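You operate a simulated robot arm through the tools that you are given. There is no shell and no other tool.

The job below is to be done with a simulated two-armed robot. You get a single attempt, and the scene is never put back.

Task
Open the top table drawer, take the booklet on the right bench table and put it away in the inside of the top table drawer, then shut the drawer. Switch the number thirty-seven switch off. Fetch the labelled meter from the left bench table and stand it on the right bench table. Stack the test block marked "3 mA" from the left bench table on top of the test block labelled "7 mA". Switch the number seven switch off. Shut the bottom drawer. Push the filter drawer shut. Put the sensor labelled "75" from the right bench table on the plate of the scanner and the sensor marked "27" on the top of the blue tester. The order is free. Set down upright: labelled meter.

The check looks at the end state, three seconds after you hand in, the way a careful person would. Anything else that was tipped, shoved, dropped, spilled or broken makes it a failure.

Robot
Two 6-joint arms with three-finger grippers on one trunk, on a base that moves. Base frame: it is fixed to the floor where the robot stands at the start and does not move with it; the origin is under the middle of the robot, x ahead of it, y to its left, z up; the surface under the hand at the start is at about z = 0.8. Lengths are in m, angles in rad, forces in N, time in s.
The left shoulder is at the start at [0.021, 0.17, 1.508], the right one opposite. With the tool pointing down near the work surface each hand reaches from about 0.26 to 0.54 m from the robot's upright axis, wherever it stands, measured 20 degrees to its own side. Places, roughly: booklet [-1, 1.75, 0.75]; bottom drawer [-5.2, 1.1, 0.2]; filter drawer [-5.3, 1.7, 0.9]; inside of the top table drawer [0.7, -0.2, 0.7]; labelled meter [-2.5, 0.75, 0.75]; number seven switch [-3.5, 0.3, 1.1]; number thirty-seven switch [-1.5, 1.7, 1.1]; plate of the scanner (19x21 cm) [0.26, -0.46, 0.82]; right bench table (220x18 cm) [-0.64, 2.04, 0.66]; sensor [-0.25, 2.25, 0.75]; test block [-2.75, 0.5, 0.75]; top of the blue tester [1.7, 0.3, 1.1]; top table drawer [0.7, -0.2, 0.7]. Payload 2.2 kg a hand.
Tool frame (each hand has its own): the origin (TCP) lies between the finger pads and is the grasp point; the fingertips stand 0.025 m ahead of it; z points along the fingers, y is the line along which they close. The gripper opens to 0.104 m; its body begins 0.074 m behind the TCP.
Orientation is told as [roll, pitch, yaw] about the base's x, y, z axes, in that order, counted from this pose: with the fingers straight down and closing along the base's y, the tool's x points along the base's -x, its y along +y and its z along -z.

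Tools
- The arms move only by the tool servo_tool. It takes "left_rows", "right_rows" or both (then of equal length, played together; a hand with none holds still); each is a list that holds one entry, the list of rows, each a list of 7 numbers: the shift along the tool's x, y, z in cm, then the turn, a rotation vector about the tool's x, y, z in rad, then the gripper command, from -1 (fully open) to 1 (shut), values between in proportion. In form: [[[tx, ty, tz, rx, ry, rz, gripper], ...]]. A call has 1 to 20 rows; each row is the pose to reach, as a shift and turn from the pose commanded when the call began, along the tool's axes at that moment. Each row takes 0.2 s and may step no farther than 0.05 m and 0.15 rad from the row before; otherwise, or with a gripper value out of range, the whole call is refused. Where a pose cannot be reached the arm comes as near as it can. A force on the tool above 40 N (or 10 N above the force at the start of the call, whichever is more), or a blocked arm, ends the call early, and 0.2 s more pass. The fingers move at their own pace (about 0.072 m/s each) and stop on an object; they squeeze with about 27 N. The grip force told is the motor's: it shows also when the fingers shut on nothing. Time passes only in rows, and 0.2 s behind the last, so rows that repeat a pose let the fingers close. It gives the time, the measured TCP pose, the force on the tool (base axes), the opening and the grip force at its end, in the units of the frame above (readings bear some noise), with the torque about the TCP (base axes, N m) and any sound that the robot's microphone picked up, and new pictures: "show" is both (left out), scene, wrist or none (wrist: the cameras of the hands that moved).
- Cameras (640 x 400 px; columns grow to the right, rows downward): "scene" is now at [0.1413, -0.0309, 1.3787]; the picture's right is [-0.39, -0.92, 0.00], its down [-0.72, 0.30, -0.63] and it looks along [0.58, -0.24, -0.78] (base axes); focal length 214 px, centre (320, 200). "left" rides on the left gripper at [0.082, -0.003, -0.104] in its tool frame; the picture's right is [0.04, 1.00, 0.00], its down [-0.75, 0.03, -0.66] and it looks along [-0.66, 0.03, 0.75] (tool axes); focal length 256 px, centre (320, 200). "right" rides on the right gripper at [0.082, 0.003, -0.104] in its tool frame; the picture's right is [-0.04, 1.00, 0.00], its down [-0.75, -0.03, -0.66] and it looks along [-0.66, -0.03, 0.75] (tool axes); focal length 256 px, centre (320, 200). There is no depth. A picture from a camera that has moved, and an enlarged one, comes with that camera's place and axes in the base frame and with its lens.
- slide_trunk(by): moves the trunk up (or, below 0, down) by that many m; the arms and the scene camera ride with it, the base frame stays. It gives what a move gives, with no picture.
- base_move(legs): drives the robot by 1 to 6 legs, each [ahead, left, turn to the left] in m, m and rad, along the robot's own axes; the way and the turn of a leg run together, so that a leg with both is an arc; at most 1.5 m and 3.142 rad a leg. The arms and the cameras ride along, it lands a little off, and it stops where it bumps. It gives what a move gives, and a new picture of the scene camera.
- pan_tilt(pan, tilt): turns the head with the scene camera to pan (to the left, within 1.047 rad either way) and tilt (down, from -0.506 to 1.204), counted from straight ahead of the robot (the tilt from the chest, where the trunk bows). It gives what a move gives, and a new picture of the scene camera.
- inspect(camera, box): a new picture of the part [left, top, right, bottom] of that camera's present view, enlarged. The clock stands still meanwhile.
- close_job(): hands the job in; it is judged then, once.

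Nothing tells you exact positions but the pictures and the camera data. Unless the task says otherwise, let go and move clear before handing in.

The tools are called after "Emit:" as name(argument=value, ...) on one line, values as JSON. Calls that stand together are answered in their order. servo_tool: Moves the arms, as the interface text tells. Its arguments: {"type":"object","properties":{"left_rows":{"type":"array"},"right_rows":{"type":"array"},"show":{"type":"string","enum":["both","scene","wrist","none"]}},"required":[]} The other tools are called the same way: slide_trunk (by) moves the trunk up or down; base_move (legs) drives the base; pan_tilt (pan, tilt) turns the head that bears the scene camera; inspect (camera, box) takes an enlarged picture of a part of a camera's view; close_job () hands the job in.

At the start:

```text
time_s: 0.0
left_tcp_pos: [0.5033, 0.212, 1.1024]
left_orientation: [0.0, 0.0, 0.0]
left_contact_force: [0.0, 0.6, 0.2]
left_wrist_torque: [-0.01, -0.04, 0.0]
left_gripper_width: 0.1044
left_grip_force: 0.1
right_tcp_pos: [0.4931, -0.1825, 1.0545]
right_orientation: [0.001, 0.0, -0.001]
right_contact_force: [0.8, 0.0, -0.5]
right_wrist_torque: [0.02, 0.02, 0.01]
right_gripper_width: 0.1037
right_grip_force: 0.0
trunk travel left (down, up): [-0.7, 0.042]
robot x, y, heading: [0.0035, -0.0002, 0.002]
head pan, tilt (commanded): [-0.398, 0.89]
```

scene: 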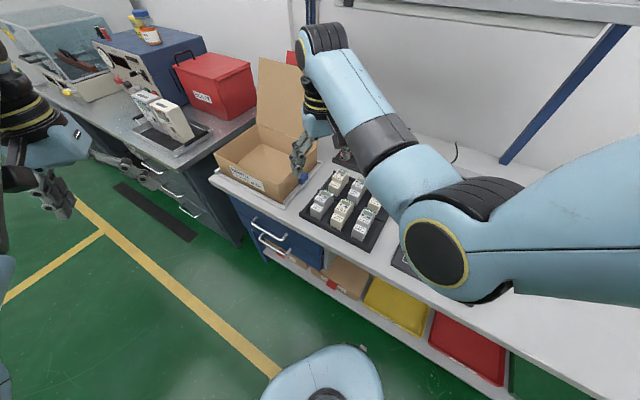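
right: 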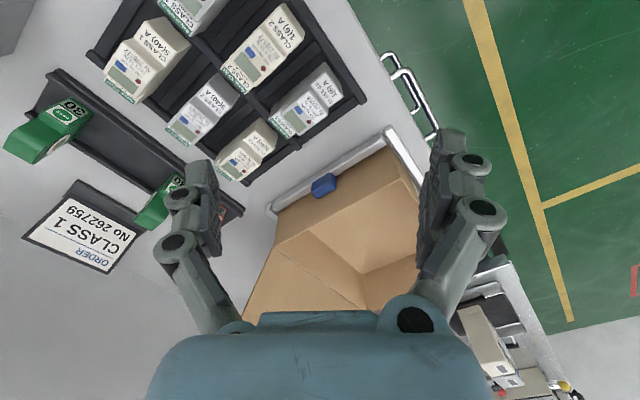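
left: 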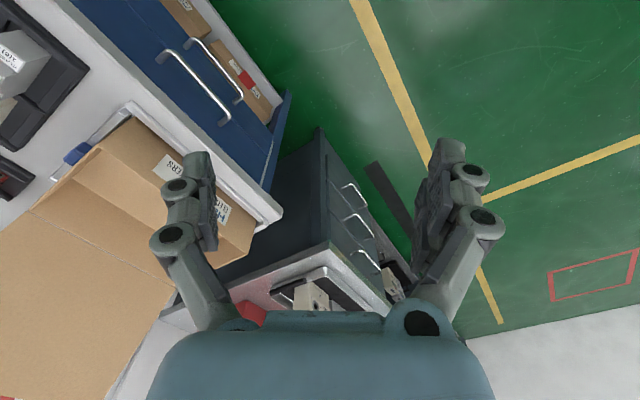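

I see a bench in front and to the right, with a drawer, a cardboard box and trays on it; the other places lie behind me. I'll look around first to map the scene.

Emit:
pan_tilt(pan=-1.0, tilt=0.6)

Emit:
pan_tilt(pan=0.3, tilt=0.4)

Emit:
pan_tilt(pan=1.0, tilt=0.4)

```text
time_s: 1.0
left_tcp_pos: [0.5035, 0.2112, 1.1041]
left_orientation: [0.0, 0.0, -0.001]
left_contact_force: [-0.2, -0.4, -0.4]
left_wrist_torque: [-0.01, -0.04, 0.02]
left_gripper_width: 0.1043
left_grip_force: 0.1
right_tcp_pos: [0.4917, -0.1802, 1.0534]
right_orientation: [0.0, 0.0, 0.0]
right_contact_force: [-0.2, 0.8, -0.4]
right_wrist_torque: [0.0, 0.01, 0.01]
right_gripper_width: 0.1037
right_grip_force: 0.1
trunk travel left (down, up): [-0.7, 0.042]
robot x, y, heading: [-0.0038, 0.0006, 0.002]
head pan, tilt (commanded): [-1.0, 0.6]
camera scene: at [0.119, -0.0757, 1.4026], right [-0.84, -0.54, 0.0], down [-0.31, 0.48, -0.82], along [0.45, -0.69, -0.57], focal length 214 px, centre (320, 200)
```

scene: 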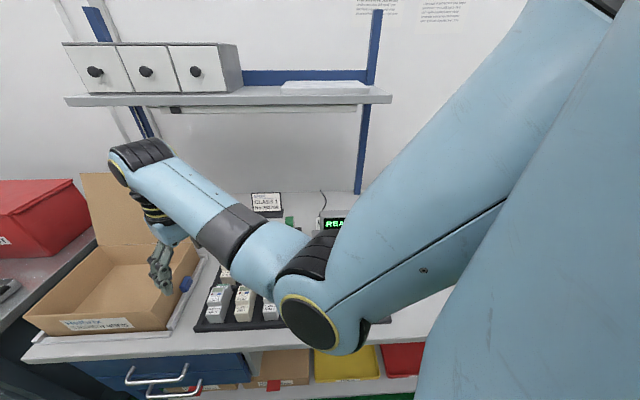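

```text
time_s: 2.5
left_tcp_pos: [0.5024, 0.2115, 1.1038]
left_orientation: [0.0, 0.0, 0.0]
left_contact_force: [-0.5, -0.5, -0.1]
left_wrist_torque: [0.02, 0.01, 0.0]
left_gripper_width: 0.1039
left_grip_force: 0.1
right_tcp_pos: [0.4926, -0.181, 1.0539]
right_orientation: [0.0, -0.001, 0.0]
right_contact_force: [0.8, -0.8, 0.5]
right_wrist_torque: [0.03, 0.04, 0.03]
right_gripper_width: 0.1042
right_grip_force: 0.1
trunk travel left (down, up): [-0.7, 0.042]
robot x, y, heading: [-0.001, -0.0023, 0.001]
head pan, tilt (commanded): [0.3, 0.4]
camera scene: at [0.1597, 0.0259, 1.4208], right [0.29, -0.96, 0.0], down [-0.37, -0.11, -0.92], along [0.88, 0.27, -0.39], focal length 214 px, centre (320, 200)
```

scene: 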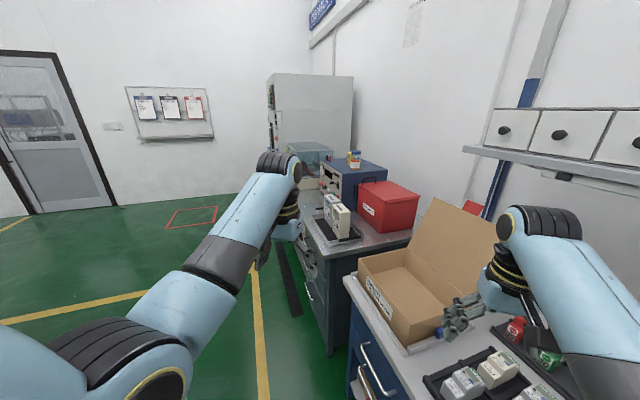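

```text
time_s: 3.5
left_tcp_pos: [0.5023, 0.2117, 1.1041]
left_orientation: [0.002, 0.0, 0.0]
left_contact_force: [0.2, -0.3, 0.3]
left_wrist_torque: [-0.03, -0.02, 0.0]
left_gripper_width: 0.104
left_grip_force: 0.0
right_tcp_pos: [0.4915, -0.1822, 1.0547]
right_orientation: [0.0, 0.001, 0.0]
right_contact_force: [0.3, -0.2, 0.8]
right_wrist_torque: [-0.03, 0.01, -0.01]
right_gripper_width: 0.104
right_grip_force: 0.0
trunk travel left (down, up): [-0.7, 0.042]
robot x, y, heading: [-0.0009, -0.002, -0.004]
head pan, tilt (commanded): [1.0, 0.4]
camera scene: at [0.1213, 0.0765, 1.4208], right [0.84, -0.54, 0.0], down [-0.21, -0.33, -0.92], along [0.5, 0.77, -0.39], focal length 214 px, centre (320, 200)
```

scene: 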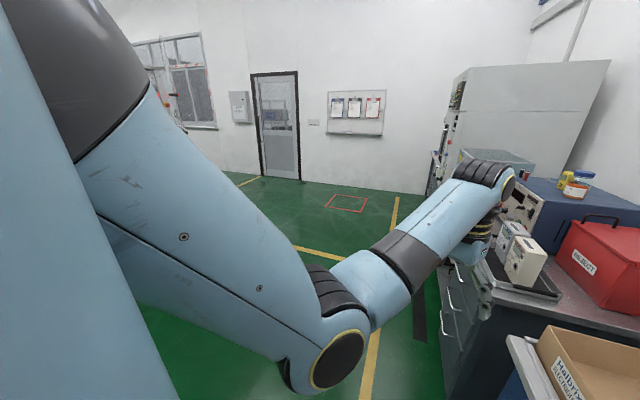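

The long bench lies along one wall; the other benches should be behind me across the aisle. I'll turn left toward the opposite side and look around there.

Emit:
base_move(legs=[[0, 0, 2.15]])

Emit:
pan_tilt(pan=0.0, tilt=0.4)

Emit:
pan_tilt(pan=0.9, tilt=0.3)

Emit:
pan_tilt(pan=-0.9, tilt=0.3)

```text
time_s: 9.1
left_tcp_pos: [-0.458, 0.297, 1.1015]
left_orientation: [0.001, 0.0, 2.168]
left_contact_force: [0.6, 0.0, 0.3]
left_wrist_torque: [-0.02, -0.05, -0.01]
left_gripper_width: 0.1043
left_grip_force: 0.1
right_tcp_pos: [-0.1284, 0.5078, 1.0543]
right_orientation: [-0.002, 0.0, 2.168]
right_contact_force: [-0.9, -0.2, -0.8]
right_wrist_torque: [-0.01, 0.01, 0.0]
right_gripper_width: 0.1038
right_grip_force: 0.2
trunk travel left (down, up): [-0.7, 0.042]
robot x, y, heading: [-0.0027, 0.0008, 2.17]
head pan, tilt (commanded): [1.0, 0.4]
camera scene: at [-0.1319, 0.0542, 1.4208], right [-0.03, 1.0, 0.0], down [0.39, 0.01, -0.92], along [-0.92, -0.03, -0.39], focal length 214 px, centre (320, 200)
```

scene: 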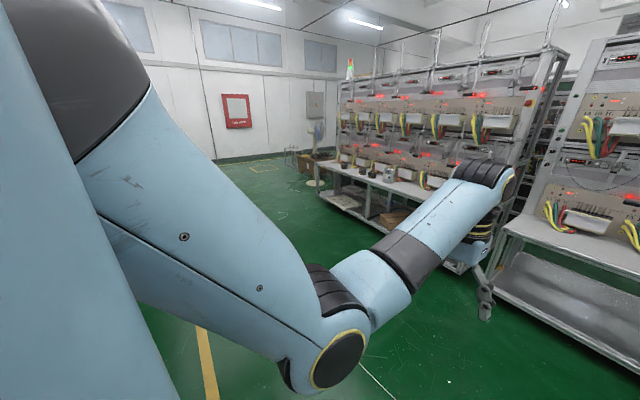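

```text
time_s: 10.4
left_tcp_pos: [-0.4583, 0.2952, 1.1021]
left_orientation: [0.001, 0.0, 2.169]
left_contact_force: [1.0, -0.4, -0.1]
left_wrist_torque: [-0.01, -0.05, 0.01]
left_gripper_width: 0.1041
left_grip_force: 0.0
right_tcp_pos: [-0.1277, 0.5081, 1.0534]
right_orientation: [0.0, 0.0, 2.169]
right_contact_force: [0.0, 0.3, 0.5]
right_wrist_torque: [0.03, 0.02, 0.01]
right_gripper_width: 0.1038
right_grip_force: 0.1
trunk travel left (down, up): [-0.7, 0.042]
robot x, y, heading: [-0.0014, -0.0008, 2.171]
head pan, tilt (commanded): [0.0, 0.4]
camera scene: at [-0.0916, 0.1333, 1.4208], right [0.83, 0.56, 0.0], down [0.22, -0.32, -0.92], along [-0.52, 0.76, -0.39], focal length 214 px, centre (320, 200)
```

scene: 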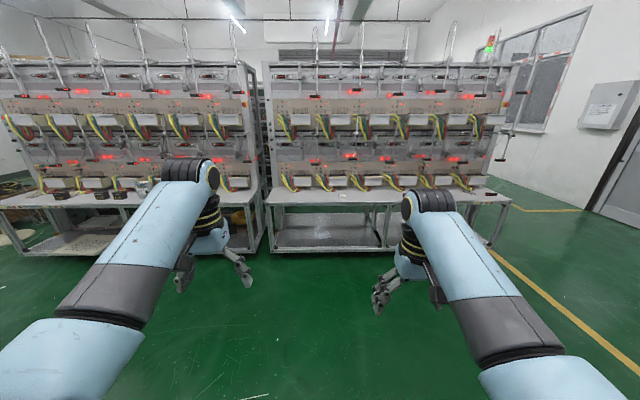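

```text
time_s: 11.6
left_tcp_pos: [-0.4579, 0.2961, 1.1027]
left_orientation: [0.001, 0.0, 2.168]
left_contact_force: [-0.2, -0.1, 0.3]
left_wrist_torque: [-0.01, -0.04, -0.01]
left_gripper_width: 0.1038
left_grip_force: 0.1
right_tcp_pos: [-0.1276, 0.5082, 1.0532]
right_orientation: [0.001, 0.001, 2.169]
right_contact_force: [-0.2, 0.4, -1.0]
right_wrist_torque: [0.04, 0.03, 0.03]
right_gripper_width: 0.104
right_grip_force: 0.0
trunk travel left (down, up): [-0.7, 0.042]
robot x, y, heading: [0.0054, -0.0005, 2.173]
head pan, tilt (commanded): [0.901, 0.3]
camera scene: at [-0.1324, 0.0636, 1.4301], right [0.07, 1.0, 0.0], down [0.3, -0.02, -0.96], along [-0.95, 0.07, -0.3], focal length 214 px, centre (320, 200)
```

scene: 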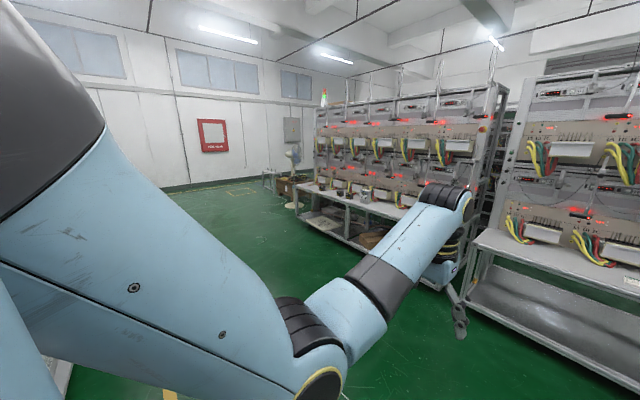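

```text
time_s: 13.4
left_tcp_pos: [-0.4573, 0.2954, 1.1038]
left_orientation: [-0.001, 0.0, 2.169]
left_contact_force: [-0.3, 0.0, 0.3]
left_wrist_torque: [0.01, -0.03, 0.0]
left_gripper_width: 0.1038
left_grip_force: 0.0
right_tcp_pos: [-0.1275, 0.5077, 1.0532]
right_orientation: [0.001, 0.0, 2.17]
right_contact_force: [0.6, 0.6, -0.3]
right_wrist_torque: [0.02, 0.0, 0.01]
right_gripper_width: 0.1041
right_grip_force: 0.0
trunk travel left (down, up): [-0.7, 0.042]
robot x, y, heading: [0.0006, -0.0036, 2.165]
head pan, tilt (commanded): [-0.901, 0.3]
camera scene: at [-0.0116, 0.1461, 1.4301], right [0.96, -0.3, 0.0], down [-0.09, -0.28, -0.96], along [0.28, 0.91, -0.3], focal length 214 px, centre (320, 200)
```

scene: 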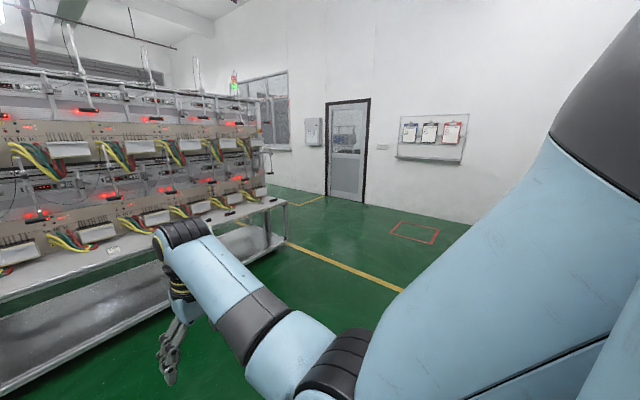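

The two racks with bench tables stand across the aisle: right bench ahead, left bench to the left. I'll zoom in on them.

Emit:
pan_tilt(pan=0.0, tilt=0.3)

Emit:
inspect(camera="scene", box=[260, 120, 400, 220])

Emit:
inspect(camera="scene", box=[390, 120, 530, 220])

Emit:
inspect(camera="scene", box=[0, 120, 140, 220])

Emit:
inspect(camera="scene", box=[130, 100, 270, 200])

```text
time_s: 14.6
left_tcp_pos: [-0.4574, 0.2963, 1.1042]
left_orientation: [-0.001, 0.001, 2.169]
left_contact_force: [0.2, -0.1, -0.5]
left_wrist_torque: [-0.03, 0.0, 0.06]
left_gripper_width: 0.1038
left_grip_force: 0.1
right_tcp_pos: [-0.1287, 0.5083, 1.0539]
right_orientation: [-0.001, 0.0, 2.17]
right_contact_force: [0.3, -0.7, 0.1]
right_wrist_torque: [0.03, -0.02, -0.03]
right_gripper_width: 0.104
right_grip_force: 0.1
trunk travel left (down, up): [-0.7, 0.042]
robot x, y, heading: [0.0011, -0.0027, 2.171]
head pan, tilt (commanded): [0.0, 0.3]
camera scene: at [-0.0918, 0.134, 1.4301], right [0.83, 0.56, 0.0], down [0.17, -0.24, -0.96], along [-0.54, 0.79, -0.3], focal length 214 px, centre (320, 200)
```

scene: 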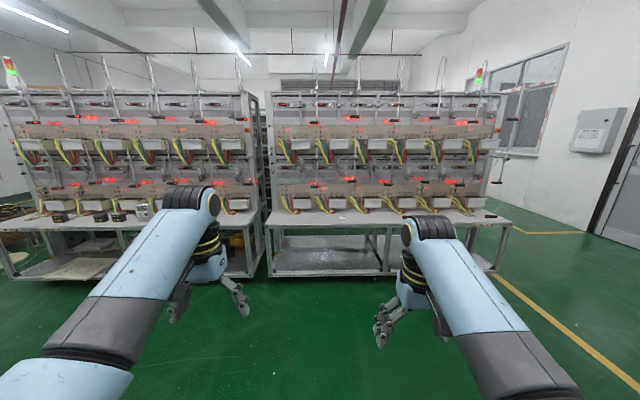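

```text
4.00 times, centred on (330, 170) of scene
camera zoom: at [-0.0918, 0.134, 1.4301], right [0.83, 0.56, 0.0], down [0.17, -0.24, -0.96], along [-0.54, 0.79, -0.3], focal length 858 px, centre (280, 320)
```

zoom: 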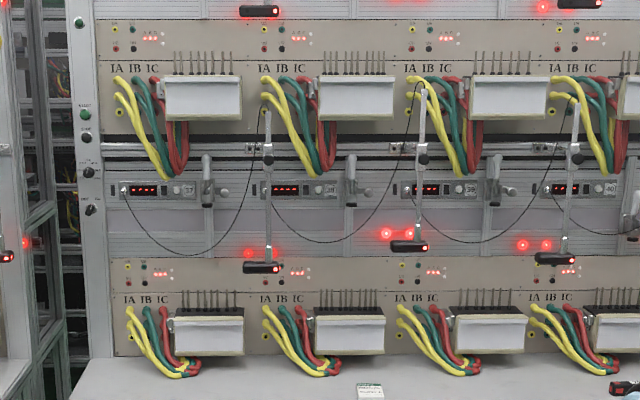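

```text
4.00 times, centred on (460, 170) of scene
camera zoom: at [-0.0918, 0.134, 1.4301], right [0.83, 0.56, 0.0], down [0.17, -0.24, -0.96], along [-0.54, 0.79, -0.3], focal length 858 px, centre (-240, 320)
```

zoom: 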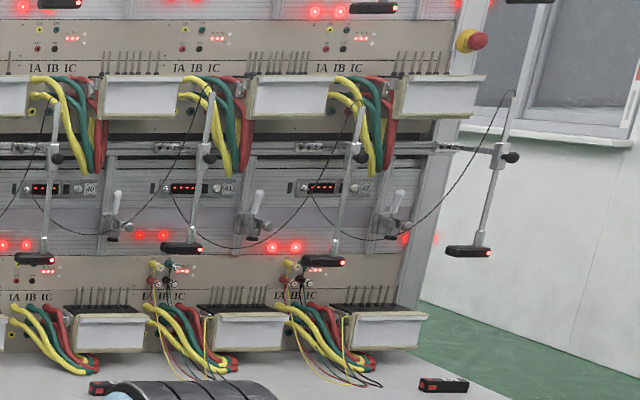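

```text
4.00 times, centred on (70, 170) of scene
camera zoom: at [-0.0918, 0.134, 1.4301], right [0.83, 0.56, 0.0], down [0.17, -0.24, -0.96], along [-0.54, 0.79, -0.3], focal length 858 px, centre (1320, 320)
```

zoom: 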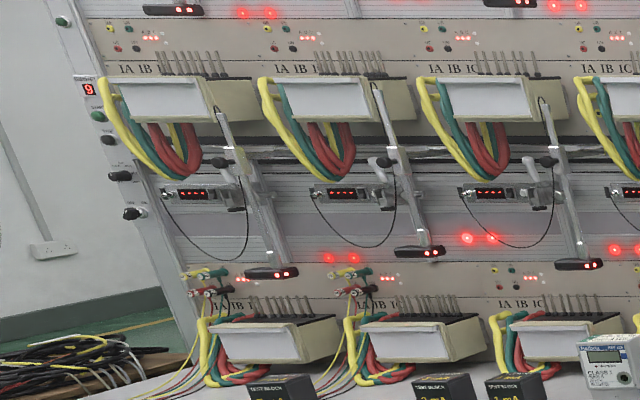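

```text
4.00 times, centred on (200, 150) of scene
camera zoom: at [-0.0918, 0.134, 1.4301], right [0.83, 0.56, 0.0], down [0.17, -0.24, -0.96], along [-0.54, 0.79, -0.3], focal length 858 px, centre (800, 400)
```

zoom: 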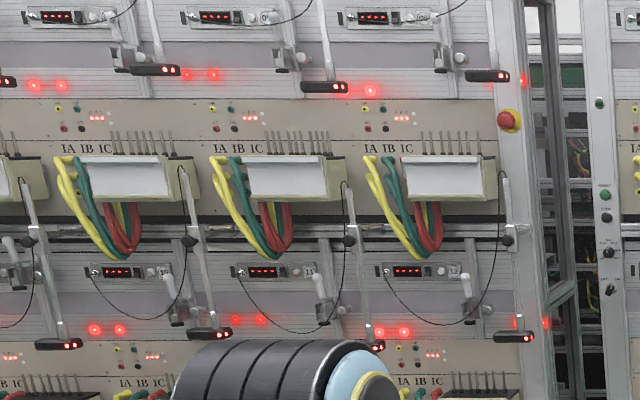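

The right bench carries a small booklet and at least two black sensors; switch panels are numbered 37–42. I'll drive nearer to the right-hand part of that bench and look at the sensors.

Emit:
base_move(legs=[[1.1, -1.1, 0]])

Emit:
pan_tilt(pan=0.0, tilt=0.5)

```text
refused: leg 1 is longer than a leg can be; nothing moved
```

```text
time_s: 15.3
left_tcp_pos: [-0.458, 0.2956, 1.1034]
left_orientation: [-0.001, 0.001, 2.171]
left_contact_force: [1.0, 0.9, 0.0]
left_wrist_torque: [-0.01, -0.02, 0.0]
left_gripper_width: 0.1039
left_grip_force: 0.0
right_tcp_pos: [-0.1274, 0.507, 1.0523]
right_orientation: [0.0, 0.0, 2.17]
right_contact_force: [0.2, 0.2, -0.2]
right_wrist_torque: [-0.01, 0.02, 0.01]
right_gripper_width: 0.104
right_grip_force: 0.0
trunk travel left (down, up): [-0.7, 0.042]
robot x, y, heading: [-0.0024, -0.0009, 2.168]
head pan, tilt (commanded): [0.0, 0.499]
camera scene: at [-0.0906, 0.132, 1.4118], right [0.83, 0.56, 0.0], down [0.27, -0.4, -0.88], along [-0.5, 0.72, -0.48], focal length 214 px, centre (320, 200)
```

scene: 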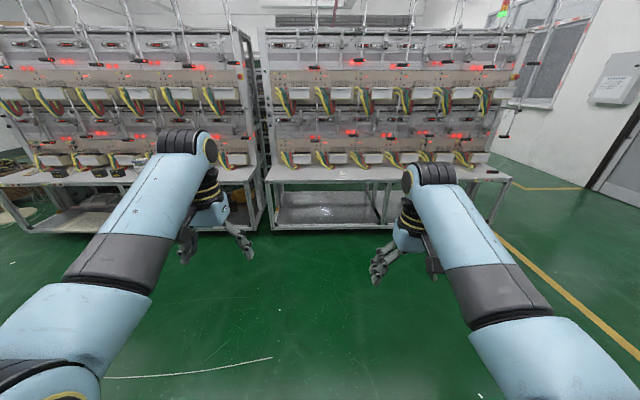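

A leg was too long, so I'll split the drive into two legs.

Emit:
base_move(legs=[[0.55, -0.55, 0], [0.55, -0.55, 0]])

Emit:
inspect(camera="scene", box=[160, 60, 480, 260])

```text
time_s: 23.3
left_tcp_pos: [-0.1736, 1.8256, 1.1035]
left_orientation: [0.001, -0.001, 2.155]
left_contact_force: [0.8, 0.0, -0.1]
left_wrist_torque: [0.01, -0.03, 0.0]
left_gripper_width: 0.1041
left_grip_force: 0.0
right_tcp_pos: [0.1593, 2.0339, 1.0529]
right_orientation: [0.0, 0.0, 2.157]
right_contact_force: [-0.8, -0.3, 0.1]
right_wrist_torque: [-0.01, 0.0, 0.04]
right_gripper_width: 0.104
right_grip_force: 0.1
trunk travel left (down, up): [-0.7, 0.042]
robot x, y, heading: [0.2804, 1.5225, 2.156]
head pan, tilt (commanded): [0.0, 0.499]
camera scene: at [0.1906, 1.6574, 1.4117], right [0.83, 0.55, 0.0], down [0.26, -0.4, -0.88], along [-0.48, 0.73, -0.48], focal length 214 px, centre (320, 200)
```

scene: 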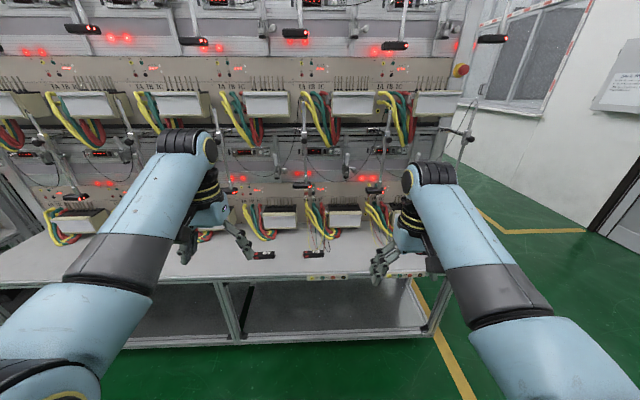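

```text
2.00 times, centred on (320, 160) of scene
camera zoom: at [0.1906, 1.6574, 1.4117], right [0.83, 0.55, 0.0], down [0.26, -0.4, -0.88], along [-0.48, 0.73, -0.48], focal length 429 px, centre (320, 280)
```

zoom: 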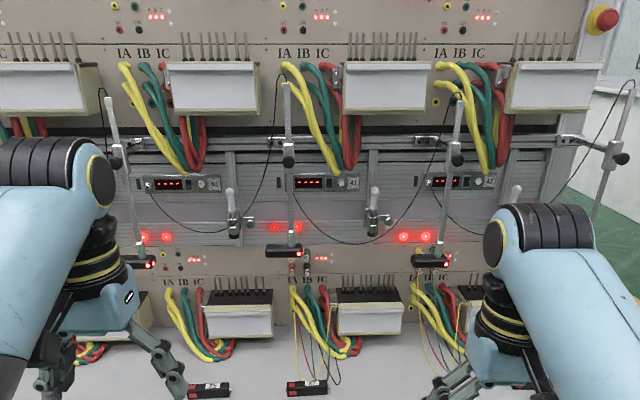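

Two sensors lie near the bench's front edge ahead of me; a third should be to the right behind my hand. Zooming in to read the labels.

Emit:
inspect(camera="scene", box=[245, 235, 341, 295])

Emit:
inspect(camera="scene", box=[355, 225, 451, 285])

Emit:
inspect(camera="left", box=[0, 0, 640, 400])

Emit:
inspect(camera="right", box=[0, 0, 640, 400])

```text
6.67 times, centred on (293, 265) of scene
camera zoom: at [0.1906, 1.6574, 1.4117], right [0.83, 0.55, 0.0], down [0.26, -0.4, -0.88], along [-0.48, 0.73, -0.48], focal length 1430 px, centre (500, -233)
```

zoom: 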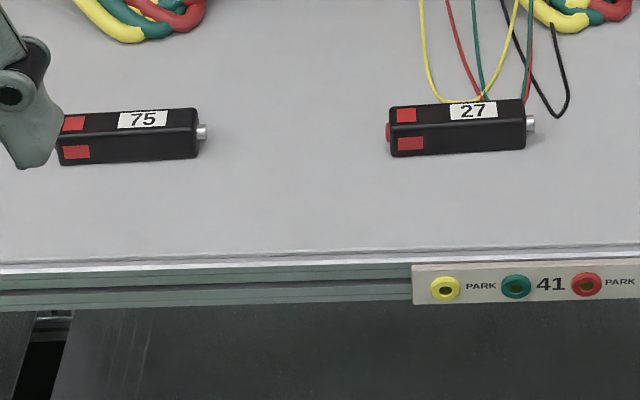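

```text
6.67 times, centred on (403, 255) of scene
camera zoom: at [0.1906, 1.6574, 1.4117], right [0.83, 0.55, 0.0], down [0.26, -0.4, -0.88], along [-0.48, 0.73, -0.48], focal length 1430 px, centre (-233, -167)
```

zoom: 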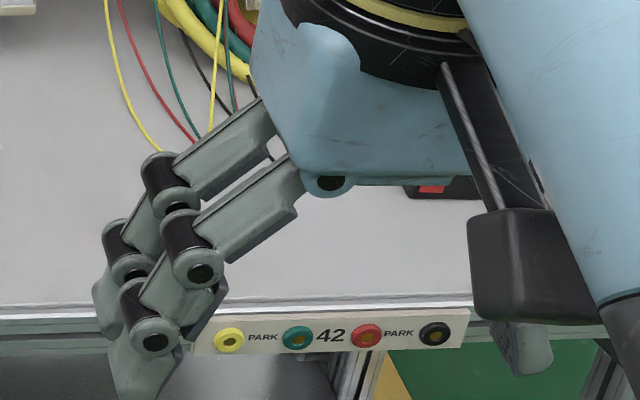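

```text
1.00 times, centred on (320, 200) of left (not enlarged: the box is as wide or as high as the picture)
camera zoom: at [-0.1258, 1.7603, 1.2078], right [-0.81, -0.59, 0.0], down [-0.44, 0.61, 0.66], along [-0.38, 0.53, -0.75], focal length 256 px, centre (320, 200)
```

zoom: 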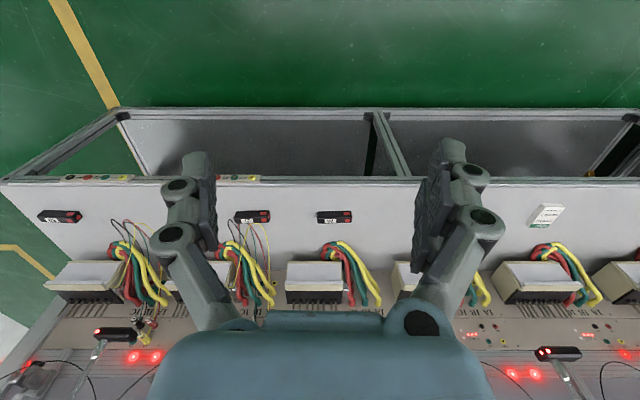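

```text
1.00 times, centred on (320, 200) of right (not enlarged: the box is as wide or as high as the picture)
camera zoom: at [0.2008, 1.9644, 1.157], right [-0.86, -0.52, 0.0], down [-0.39, 0.65, 0.66], along [-0.34, 0.56, -0.75], focal length 256 px, centre (320, 200)
```

zoom: 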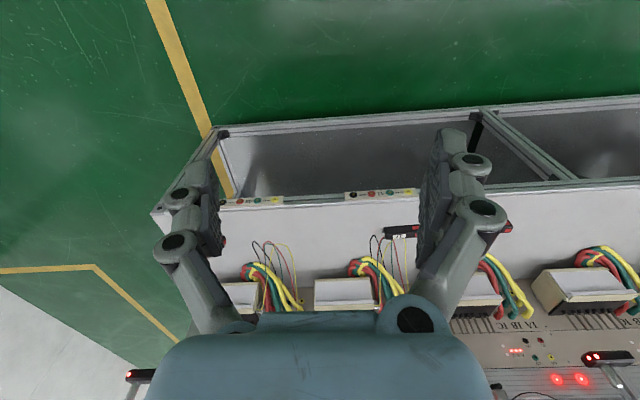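

Labels are clear: "75" is left, "27" is in the middle, and a third sensor is a distractor. I'll drive in so that 75 lies in front of my left hand and 27 in front of my right.

Emit:
base_move(legs=[[0.0, 0.155, 0.035], [0.45, 0.0, 0]])

Emit:
pan_tilt(pan=0.0, tilt=0.9)

Emit:
inspect(camera="left", box=[0, 0, 640, 400])

Emit:
inspect(camera="right", box=[0, 0, 640, 400])

```text
time_s: 27.0
left_tcp_pos: [-0.5716, 2.0906, 1.1044]
left_orientation: [0.001, 0.001, 2.187]
left_contact_force: [-0.3, -0.5, 0.4]
left_wrist_torque: [0.0, 0.0, -0.02]
left_gripper_width: 0.104
left_grip_force: 0.1
right_tcp_pos: [-0.2464, 2.3079, 1.0528]
right_orientation: [0.0, 0.003, 2.188]
right_contact_force: [0.1, -0.2, 0.0]
right_wrist_torque: [0.0, -0.03, 0.01]
right_gripper_width: 0.1038
right_grip_force: 0.0
trunk travel left (down, up): [-0.7, 0.042]
robot x, y, heading: [-0.1121, 1.8018, 2.187]
head pan, tilt (commanded): [0.0, 0.499]
camera scene: at [-0.202, 1.9326, 1.4116], right [0.82, 0.58, 0.0], down [0.28, -0.39, -0.88], along [-0.51, 0.72, -0.48], focal length 214 px, centre (320, 200)
```

scene: 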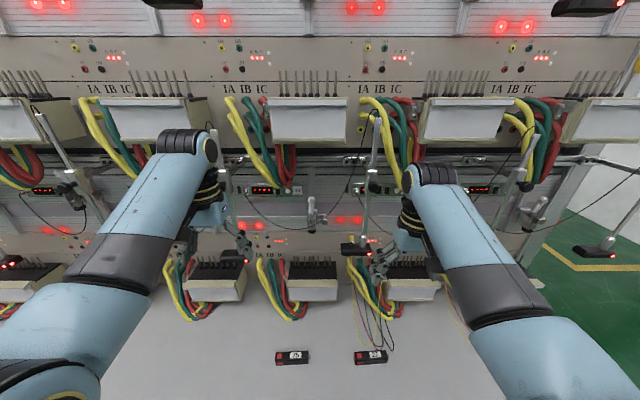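

```text
time_s: 27.8
left_tcp_pos: [-0.5711, 2.091, 1.103]
left_orientation: [0.001, 0.0, 2.188]
left_contact_force: [-0.1, 0.0, 0.2]
left_wrist_torque: [0.0, 0.0, 0.01]
left_gripper_width: 0.1041
left_grip_force: 0.0
right_tcp_pos: [-0.2458, 2.3077, 1.0543]
right_orientation: [0.001, 0.0, 2.187]
right_contact_force: [0.4, -0.5, -0.7]
right_wrist_torque: [0.0, 0.02, -0.03]
right_gripper_width: 0.1039
right_grip_force: 0.1
trunk travel left (down, up): [-0.7, 0.042]
robot x, y, heading: [-0.1069, 1.8008, 2.184]
head pan, tilt (commanded): [0.0, 0.901]
camera scene: at [-0.1927, 1.9194, 1.3779], right [0.82, 0.58, 0.0], down [0.45, -0.64, -0.62], along [-0.36, 0.51, -0.78], focal length 214 px, centre (320, 200)
```

scene: 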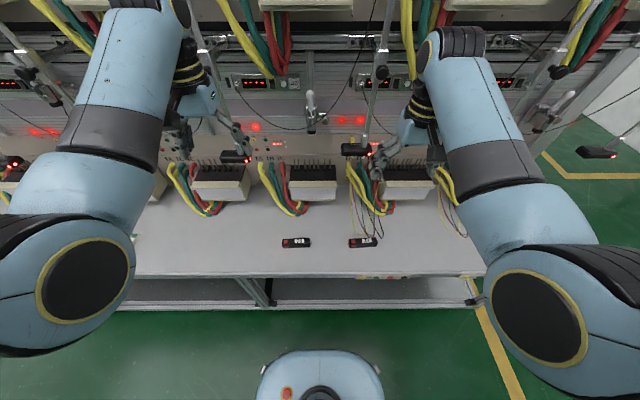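

```text
1.00 times, centred on (320, 200) of left (not enlarged: the box is as wide or as high as the picture)
camera zoom: at [-0.521, 2.025, 1.2079], right [-0.79, -0.61, 0.0], down [-0.46, 0.6, 0.66], along [-0.4, 0.52, -0.75], focal length 256 px, centre (320, 200)
```

zoom: 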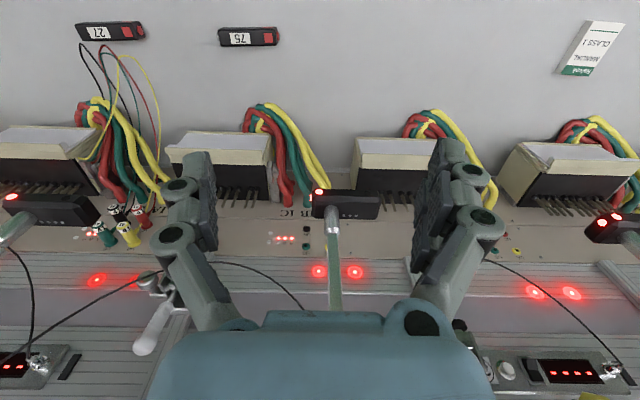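

```text
1.00 times, centred on (320, 200) of right (not enlarged: the box is as wide or as high as the picture)
camera zoom: at [-0.2011, 2.2393, 1.1572], right [-0.84, -0.55, 0.0], down [-0.41, 0.63, 0.66], along [-0.36, 0.55, -0.75], focal length 256 px, centre (320, 200)
```

zoom: 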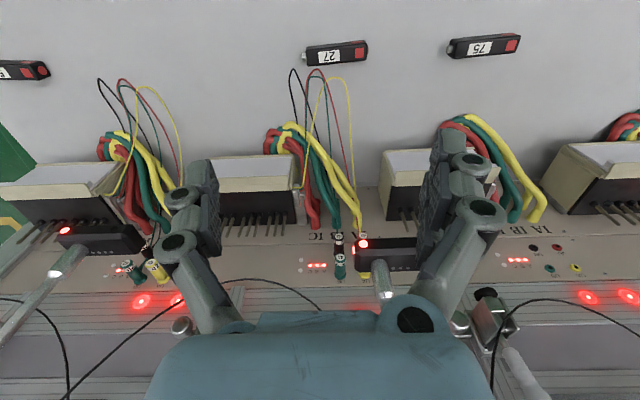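

Triangulating from both wrist views, sensor 75 is at about (-0.470, 2.164, 0.68) and 27 at (-0.275, 2.304, 0.68), both lying roughly along the bench edge. I'll draw the hands back and turn them so they close across the sensors, cameras outward.

Emit:
servo_tool(left_rows=[[[0.67, -0.75, 0, 0, 0, 0.125, -1], [1.33, -1.5, 0, 0, 0, 0.25, -1], [2, -2.25, 0, 0, 0, 0.375, -1], [2.67, -3, 0, 0, 0, 0.5, -1], [3.33, -3.75, 0, 0, 0, 0.625, -1], [4, -4.5, 0, 0, 0, 0.75, -1], [4.67, -5.25, 0, 0, 0, 0.875, -1], [5.33, -6, 0, 0, 0, 1.0, -1], [6, -6.75, 0, 0, 0, 1.125, -1], [6.67, -7.5, 0, 0, 0, 1.25, -1], [7.33, -8.25, 0, 0, 0, 1.375, -1], [8, -9, 0, 0, 0, 1.498, -1]]], right_rows=[[[0.67, 0.52, 0, 0, 0, -0.137, -1], [1.33, 1.03, 0, 0, 0, -0.274, -1], [2, 1.55, 0, 0, 0, -0.41, -1], [2.67, 2.07, 0, 0, 0, -0.547, -1], [3.33, 2.58, 0, 0, 0, -0.684, -1], [4, 3.1, 0, 0, 0, -0.821, -1], [4.67, 3.62, 0, 0, 0, -0.958, -1], [5.33, 4.13, 0, 0, 0, -1.095, -1], [6, 4.65, 0, 0, 0, -1.23, -1], [6.67, 5.17, 0, 0, 0, -1.368, -1], [7.33, 5.68, 0, 0, 0, -1.505, -1], [8, 6.2, 0, 0, 0, -1.642, -1]]], show="scene")

Emit:
slide_trunk(by=-0.15)

Emit:
base_move(legs=[[0.075, -0.036, 0.005]])

Emit:
inspect(camera="left", box=[0, 0, 640, 400])

Emit:
inspect(camera="right", box=[0, 0, 640, 400])

```text
time_s: 30.0
left_tcp_pos: [-0.5571, 2.0701, 1.1326]
left_orientation: [0.139, 0.082, 1.061]
left_contact_force: [-0.6, -0.1, -1.6]
left_wrist_torque: [-0.01, -0.02, 0.0]
left_gripper_width: 0.1041
left_grip_force: 0.0
left hand out of reach, approached as far as the arm can: row 6, 7, 8
right_tcp_pos: [-0.2188, 2.3238, 1.1031]
right_orientation: [-0.171, 0.095, -2.858]
right_contact_force: [-0.6, -0.3, 0.0]
right_wrist_torque: [-0.01, -0.01, 0.0]
right_gripper_width: 0.1039
right_grip_force: 0.0
trunk travel left (down, up): [-0.7, 0.042]
robot x, y, heading: [-0.1085, 1.8029, 2.188]
head pan, tilt (commanded): [0.0, 0.901]
stopped in row 10 (right hand): the arm was blocked; the commanded pose is now the measured one
camera scene: at [-0.1927, 1.9195, 1.3778], right [0.82, 0.58, 0.0], down [0.45, -0.64, -0.62], along [-0.36, 0.51, -0.78], focal length 214 px, centre (320, 200)
```

scene: 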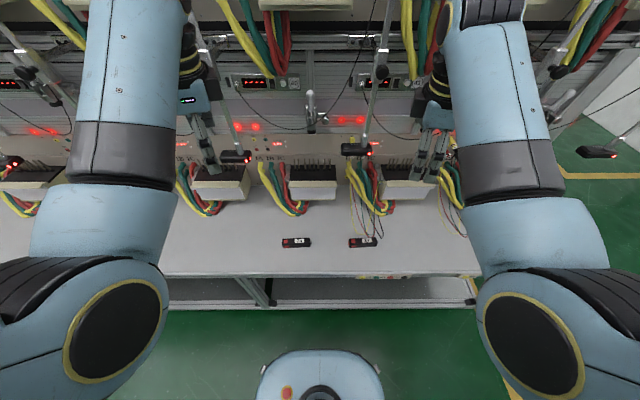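

```text
time_s: 31.7
left_tcp_pos: [-0.5568, 2.0698, 0.983]
left_orientation: [0.141, 0.084, 1.061]
left_contact_force: [0.4, -0.2, 0.1]
left_wrist_torque: [0.01, 0.01, -0.02]
left_gripper_width: 0.1038
left_grip_force: 0.0
right_tcp_pos: [-0.2184, 2.3238, 0.9526]
right_orientation: [-0.17, 0.094, -2.858]
right_contact_force: [0.4, 1.0, 0.4]
right_wrist_torque: [0.0, 0.04, 0.01]
right_gripper_width: 0.1042
right_grip_force: 0.0
trunk travel left (down, up): [-0.55, 0.192]
robot x, y, heading: [-0.1104, 1.7973, 2.186]
head pan, tilt (commanded): [0.0, 0.901]
```

```text
time_s: 32.8
left_tcp_pos: [-0.5732, 2.1514, 0.9817]
left_orientation: [0.14, 0.084, 1.066]
left_contact_force: [0.3, 0.6, -0.7]
left_wrist_torque: [-0.07, -0.04, 0.03]
left_gripper_width: 0.1039
left_grip_force: 0.1
right_tcp_pos: [-0.2362, 2.4068, 0.9523]
right_orientation: [-0.171, 0.096, -2.855]
right_contact_force: [0.1, 0.3, 0.0]
right_wrist_torque: [-0.03, -0.02, 0.0]
right_gripper_width: 0.104
right_grip_force: 0.2
trunk travel left (down, up): [-0.55, 0.192]
robot x, y, heading: [-0.1243, 1.8842, 2.19]
head pan, tilt (commanded): [0.0, 0.901]
camera scene: at [-0.208, 2.0038, 1.227], right [0.81, 0.58, 0.0], down [0.46, -0.64, -0.62], along [-0.36, 0.5, -0.78], focal length 214 px, centre (320, 200)
```

scene: 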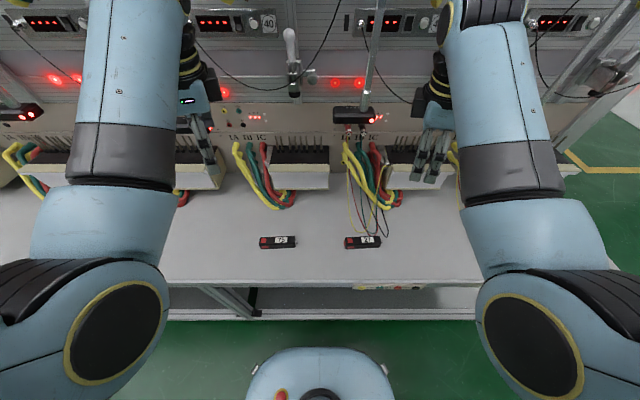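

```text
1.00 times, centred on (320, 200) of left (not enlarged: the box is as wide or as high as the picture)
camera zoom: at [-0.5918, 2.0793, 1.0909], right [-0.88, 0.45, 0.14], down [0.44, 0.68, 0.59], along [0.17, 0.58, -0.8], focal length 256 px, centre (320, 200)
```

zoom: 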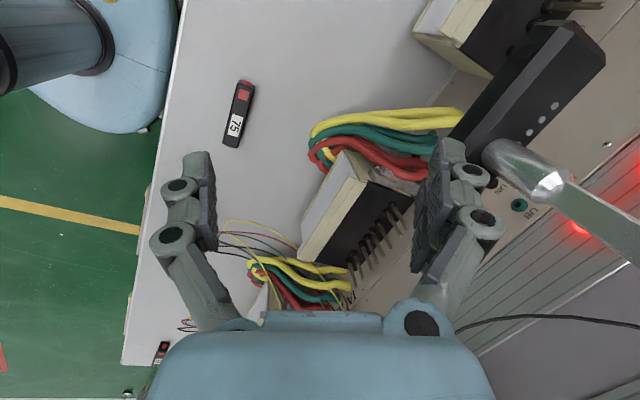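

```text
1.00 times, centred on (320, 200) of right (not enlarged: the box is as wide or as high as the picture)
camera zoom: at [-0.1615, 2.4079, 1.0612], right [0.26, -0.95, -0.17], down [-0.76, -0.31, 0.58], along [-0.6, -0.02, -0.8], focal length 256 px, centre (320, 200)
```

zoom: 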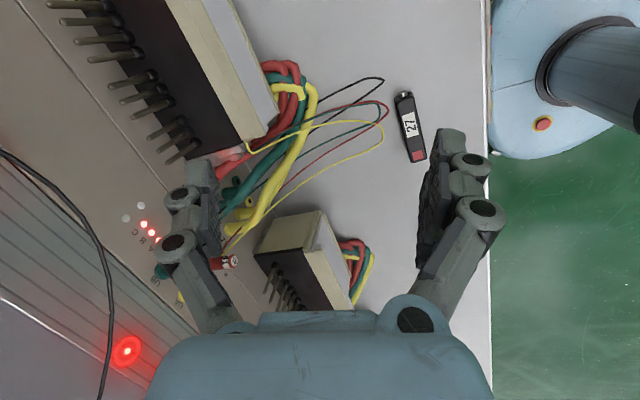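

The arms could not fold in that high up and stopped short, but they are clear of the hanging heads. I'll now bring both hands back, down and straight, to hover above the two sensors.

Emit:
servo_tool(left_rows=[[[-1.27, -1.83, 2.75, 0.021, -0.018, 0.063, -1], [-2.54, -3.65, 5.5, 0.041, -0.037, 0.126, -1], [-3.8, -5.48, 8.24, 0.062, -0.055, 0.189, -1], [-5.07, -7.3, 11.0, 0.083, -0.073, 0.251, -1], [-6.34, -9.13, 13.73, 0.103, -0.092, 0.314, -1], [-7.61, -10.95, 16.48, 0.124, -0.11, 0.377, -1], [-7.61, -10.95, 16.48, 0.124, -0.11, 0.377, -1]]], right_rows=[[[-1.35, 1.89, 2.18, -0.025, -0.022, -0.067, -1], [-2.7, 3.79, 4.36, -0.051, -0.043, -0.134, -1], [-4.05, 5.68, 6.55, -0.076, -0.065, -0.201, -1], [-5.39, 7.57, 8.73, -0.101, -0.087, -0.268, -1], [-6.74, 9.47, 10.9, -0.127, -0.108, -0.335, -1], [-8.09, 11.36, 13.09, -0.152, -0.13, -0.402, -1], [-8.09, 11.36, 13.09, -0.152, -0.13, -0.402, -1]]])

```text
time_s: 33.9
left_tcp_pos: [-0.5834, 2.1856, 0.9059]
left_orientation: [0.194, 0.092, 0.818]
left_contact_force: [1.0, 0.1, 0.0]
left_wrist_torque: [0.0, 0.01, 0.0]
left_gripper_width: 0.104
left_grip_force: 0.0
right_tcp_pos: [-0.2219, 2.3692, 0.8375]
right_orientation: [-0.057, 0.123, -2.569]
right_contact_force: [-0.7, -0.2, 0.4]
right_wrist_torque: [0.03, 0.01, 0.04]
right_gripper_width: 0.1039
right_grip_force: 0.0
trunk travel left (down, up): [-0.55, 0.192]
robot x, y, heading: [-0.1271, 1.8843, 2.19]
head pan, tilt (commanded): [0.0, 0.901]
stopped in row 5 (left hand): the arm was blocked; the commanded pose is now the measured one
camera scene: at [-0.2077, 2.0022, 1.2273], right [0.81, 0.58, 0.0], down [0.46, -0.64, -0.62], along [-0.36, 0.5, -0.78], focal length 214 px, centre (320, 200)
camera right: at [-0.1604, 2.3982, 0.9496], right [0.51, -0.86, -0.06], down [-0.69, -0.46, 0.56], along [-0.51, -0.24, -0.83], focal length 256 px, centre (320, 200)
camera left: at [-0.6148, 2.1172, 1.0142], right [-0.73, 0.65, 0.2], down [0.62, 0.53, 0.58], along [0.28, 0.54, -0.79], focal length 256 px, centre (320, 200)
```

scene: 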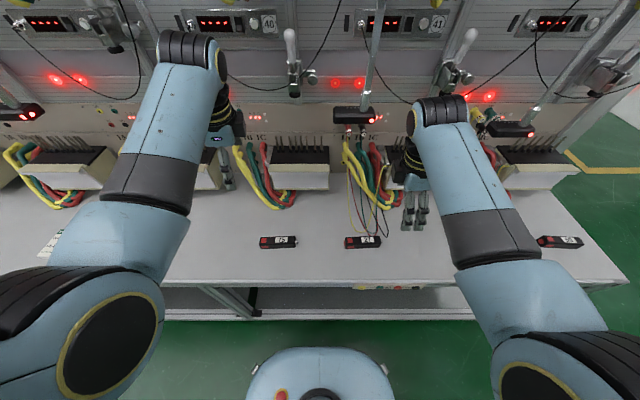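
right: 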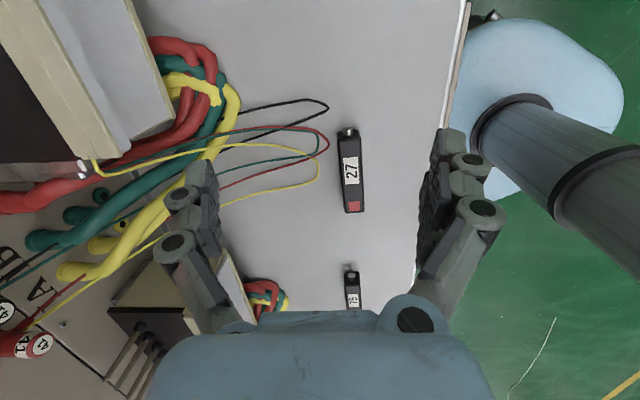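
left: 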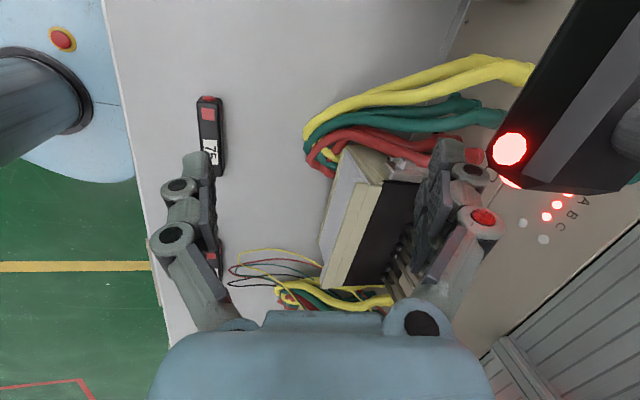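

The left finger seems to have nudged close to a hanging head and the arms are folded too tightly for this height. I'll first back the left hand away from that head (back, right and down) without turning it.

Emit:
servo_tool(left_rows=[[[-0.2, -2.5, 1.2, 0, 0, 0, -1], [-0.6, -5.0, 3.8, 0, 0, 0, -1], [-1.0, -6.8, 6.4, 0, 0, 0, -1], [-1.28, -8.17, 8.76, 0, 0, 0, -1], [-1.28, -8.17, 8.76, 0, 0, 0, -1]]])

```text
time_s: 35.3
left_tcp_pos: [-0.5594, 2.1368, 0.8068]
left_orientation: [0.214, 0.132, 0.825]
left_contact_force: [-0.5, 0.4, -0.2]
left_wrist_torque: [-0.03, 0.0, 0.01]
left_gripper_width: 0.1041
left_grip_force: 0.0
right_tcp_pos: [-0.2231, 2.3684, 0.8366]
right_orientation: [-0.056, 0.122, -2.569]
right_contact_force: [-0.3, -0.1, -0.3]
right_wrist_torque: [-0.02, 0.01, -0.02]
right_gripper_width: 0.1043
right_grip_force: 0.0
trunk travel left (down, up): [-0.55, 0.192]
robot x, y, heading: [-0.1226, 1.8855, 2.194]
head pan, tilt (commanded): [0.0, 0.901]
stopped in row 5 (left hand): the arm was blocked; the commanded pose is now the measured one
camera scene: at [-0.2078, 2.0022, 1.2272], right [0.81, 0.58, 0.0], down [0.46, -0.64, -0.62], along [-0.36, 0.5, -0.78], focal length 214 px, centre (320, 200)
camera left: at [-0.585, 2.0693, 0.9178], right [-0.73, 0.65, 0.22], down [0.65, 0.54, 0.54], along [0.24, 0.53, -0.81], focal length 256 px, centre (320, 200)
```

scene: 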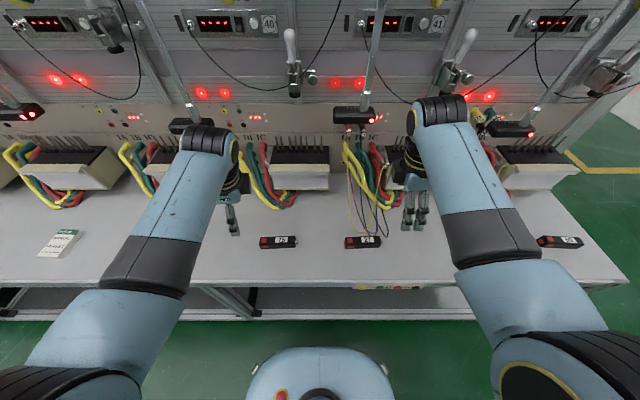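
left: 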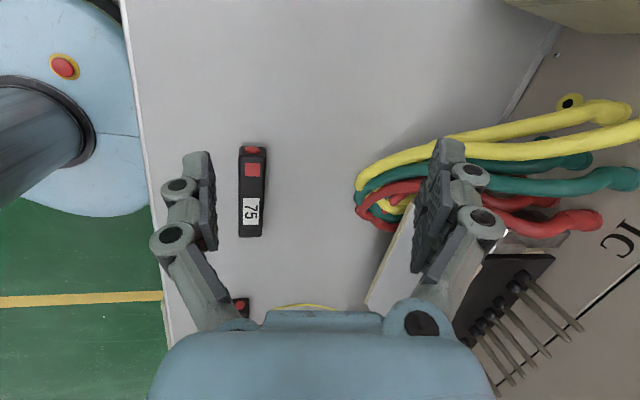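

The left hand is clear of the head now; the "75" sensor lies just right of it. The wrist seems to hit a turning limit near 90°, so I'll test straightening it at a smaller yaw.

Emit:
servo_tool(left_rows=[[[0, 0, 0, 0.06, -0.023, -0.091, -1], [0, 0, 0, 0.119, -0.047, -0.183, -1], [0, 0, 0, 0.179, -0.07, -0.274, -1], [0, 0, 0, 0.238, -0.093, -0.365, -1], [0, 0, 0, 0.238, -0.093, -0.365, -1], [0, 0, 0, 0.238, -0.093, -0.365, -1]]], right_rows=[[[0, 0, 0, 0, 0, 0, -1], [0, 0, 0, 0, 0, 0, -1], [0, 0, 0, 0, 0, 0, -1], [0, 0, 0, 0, 0, 0, -1], [0, 0, 0, 0, 0, 0, -1], [0, 0, 0, 0, 0, 0, -1]]], show="none")

```text
time_s: 36.7
left_tcp_pos: [-0.5559, 2.1362, 0.8063]
left_orientation: [-0.004, -0.004, 1.178]
left_contact_force: [0.2, 0.1, 0.3]
left_wrist_torque: [0.0, -0.02, 0.01]
left_gripper_width: 0.1042
left_grip_force: 0.1
right_tcp_pos: [-0.2233, 2.3687, 0.8383]
right_orientation: [-0.058, 0.125, -2.568]
right_contact_force: [-0.8, -0.4, 0.4]
right_wrist_torque: [0.01, -0.04, 0.04]
right_gripper_width: 0.1041
right_grip_force: 0.0
trunk travel left (down, up): [-0.55, 0.192]
robot x, y, heading: [-0.1249, 1.887, 2.192]
head pan, tilt (commanded): [0.0, 0.901]
```

Straightening worked at about −1.0 rad relative yaw, so that is a wrist limit. I'll test the left hand's range the other way round.

Emit:
servo_tool(left_rows=[[[0, 0, 0, 0, 0, -0.14, -1], [0, 0, 0, 0, 0, -0.28, -1], [0, 0, 0, 0, 0, -0.42, -1], [0, 0, 0, 0, 0, -0.56, -1], [0, 0, 0, 0, 0, -0.7, -1], [0, 0, 0, 0, 0, -0.84, -1], [0, 0, 0, 0, 0, -0.98, -1], [0, 0, 0, 0, 0, -1.12, -1], [0, 0, 0, 0, 0, -1.26, -1], [0, 0, 0, 0, 0, -1.4, -1], [0, 0, 0, 0, 0, -1.54, -1], [0, 0, 0, 0, 0, -1.68, -1], [0, 0, 0, 0, 0, -1.82, -1], [0, 0, 0, 0, 0, -1.96, -1], [0, 0, 0, 0, 0, -2.1, -1], [0, 0, 0, 0, 0, -2.24, -1], [0, 0, 0, 0, 0, -2.38, -1], [0, 0, 0, 0, 0, -2.51, -1], [0, 0, 0, 0, 0, -2.51, -1]]], show="none")

```text
time_s: 40.7
left_tcp_pos: [-0.5566, 2.1376, 0.8062]
left_orientation: [0.002, 0.004, -2.594]
left_contact_force: [0.5, -0.3, -0.3]
left_wrist_torque: [0.02, 0.01, 0.02]
left_gripper_width: 0.104
left_grip_force: 0.1
right_tcp_pos: [-0.2226, 2.3677, 0.8381]
right_orientation: [-0.057, 0.123, -2.57]
right_contact_force: [-0.3, -0.1, -0.6]
right_wrist_torque: [-0.01, -0.01, -0.01]
right_gripper_width: 0.1042
right_grip_force: 0.0
trunk travel left (down, up): [-0.55, 0.192]
robot x, y, heading: [-0.1202, 1.8853, 2.192]
head pan, tilt (commanded): [0.0, 0.901]
```

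The left hand reaches +1.5 rad with no trouble, so I'll use inward-turned hands. Now I'll place the left hand over sensor 75 and straighten the right hand.

Emit:
servo_tool(left_rows=[[[2.2, 0.56, 0.5, 0, 0, -0.035, -1], [4.4, 1.12, 1.2, 0, 0, -0.07, -1], [6.6, 1.7, 2.0, 0, 0, -0.105, -1], [8.77, 2.25, 2.6, 0, 0, -0.141, -1], [8.77, 2.25, 2.6, 0, 0, -0.141, -1]]], right_rows=[[[0, 0, -1, -0.02, -0.028, 0.1, -1], [0, 0, -2, -0.041, -0.056, 0.2, -1], [0, 0, -3, -0.062, -0.084, 0.3, -1], [0, 0, -4, -0.082, -0.112, 0.4, -1], [0, 0, -4, -0.082, -0.112, 0.4, -1]]])

```text
time_s: 42.1
left_tcp_pos: [-0.5279, 2.1329, 0.7774]
left_orientation: [-0.017, -0.09, -2.432]
left_contact_force: [-0.3, -0.3, 0.2]
left_wrist_torque: [0.02, -0.02, -0.02]
left_gripper_width: 0.1041
left_grip_force: 0.0
right_tcp_pos: [-0.225, 2.364, 0.877]
right_orientation: [0.0, -0.002, -2.968]
right_contact_force: [0.6, 0.7, -0.1]
right_wrist_torque: [-0.02, 0.01, 0.0]
right_gripper_width: 0.1043
right_grip_force: 0.0
trunk travel left (down, up): [-0.55, 0.192]
robot x, y, heading: [-0.1206, 1.8828, 2.194]
head pan, tilt (commanded): [0.0, 0.901]
stopped in row 5 (left hand): the arm was blocked; the commanded pose is now the measured one
camera scene: at [-0.2078, 2.0023, 1.2272], right [0.81, 0.58, 0.0], down [0.46, -0.64, -0.62], along [-0.36, 0.5, -0.78], focal length 214 px, centre (320, 200)
camera right: at [-0.1445, 2.3755, 0.9798], right [0.13, -0.99, 0.0], down [-0.75, -0.1, 0.66], along [-0.65, -0.09, -0.75], focal length 256 px, centre (320, 200)
camera left: at [-0.4589, 2.1924, 0.874], right [0.68, -0.73, -0.02], down [-0.5, -0.48, 0.72], along [-0.54, -0.48, -0.69], focal length 256 px, centre (320, 200)
```

scene: 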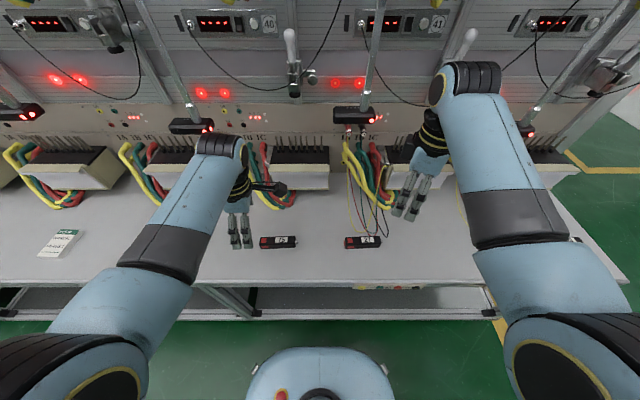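
right: 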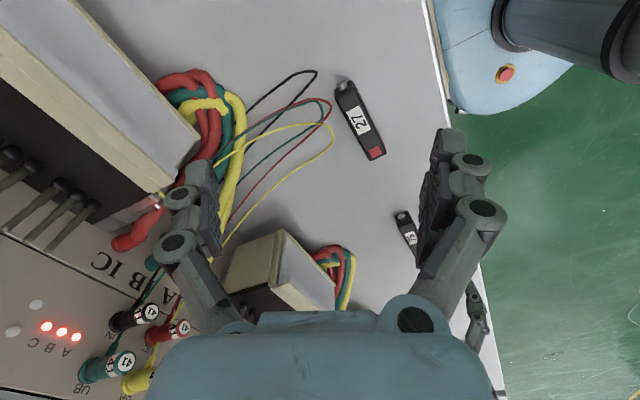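
left: 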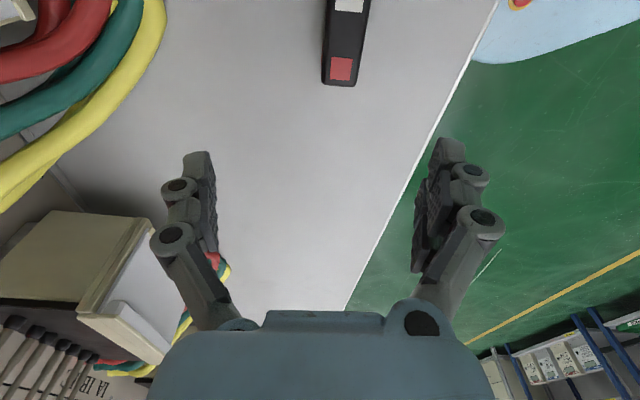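

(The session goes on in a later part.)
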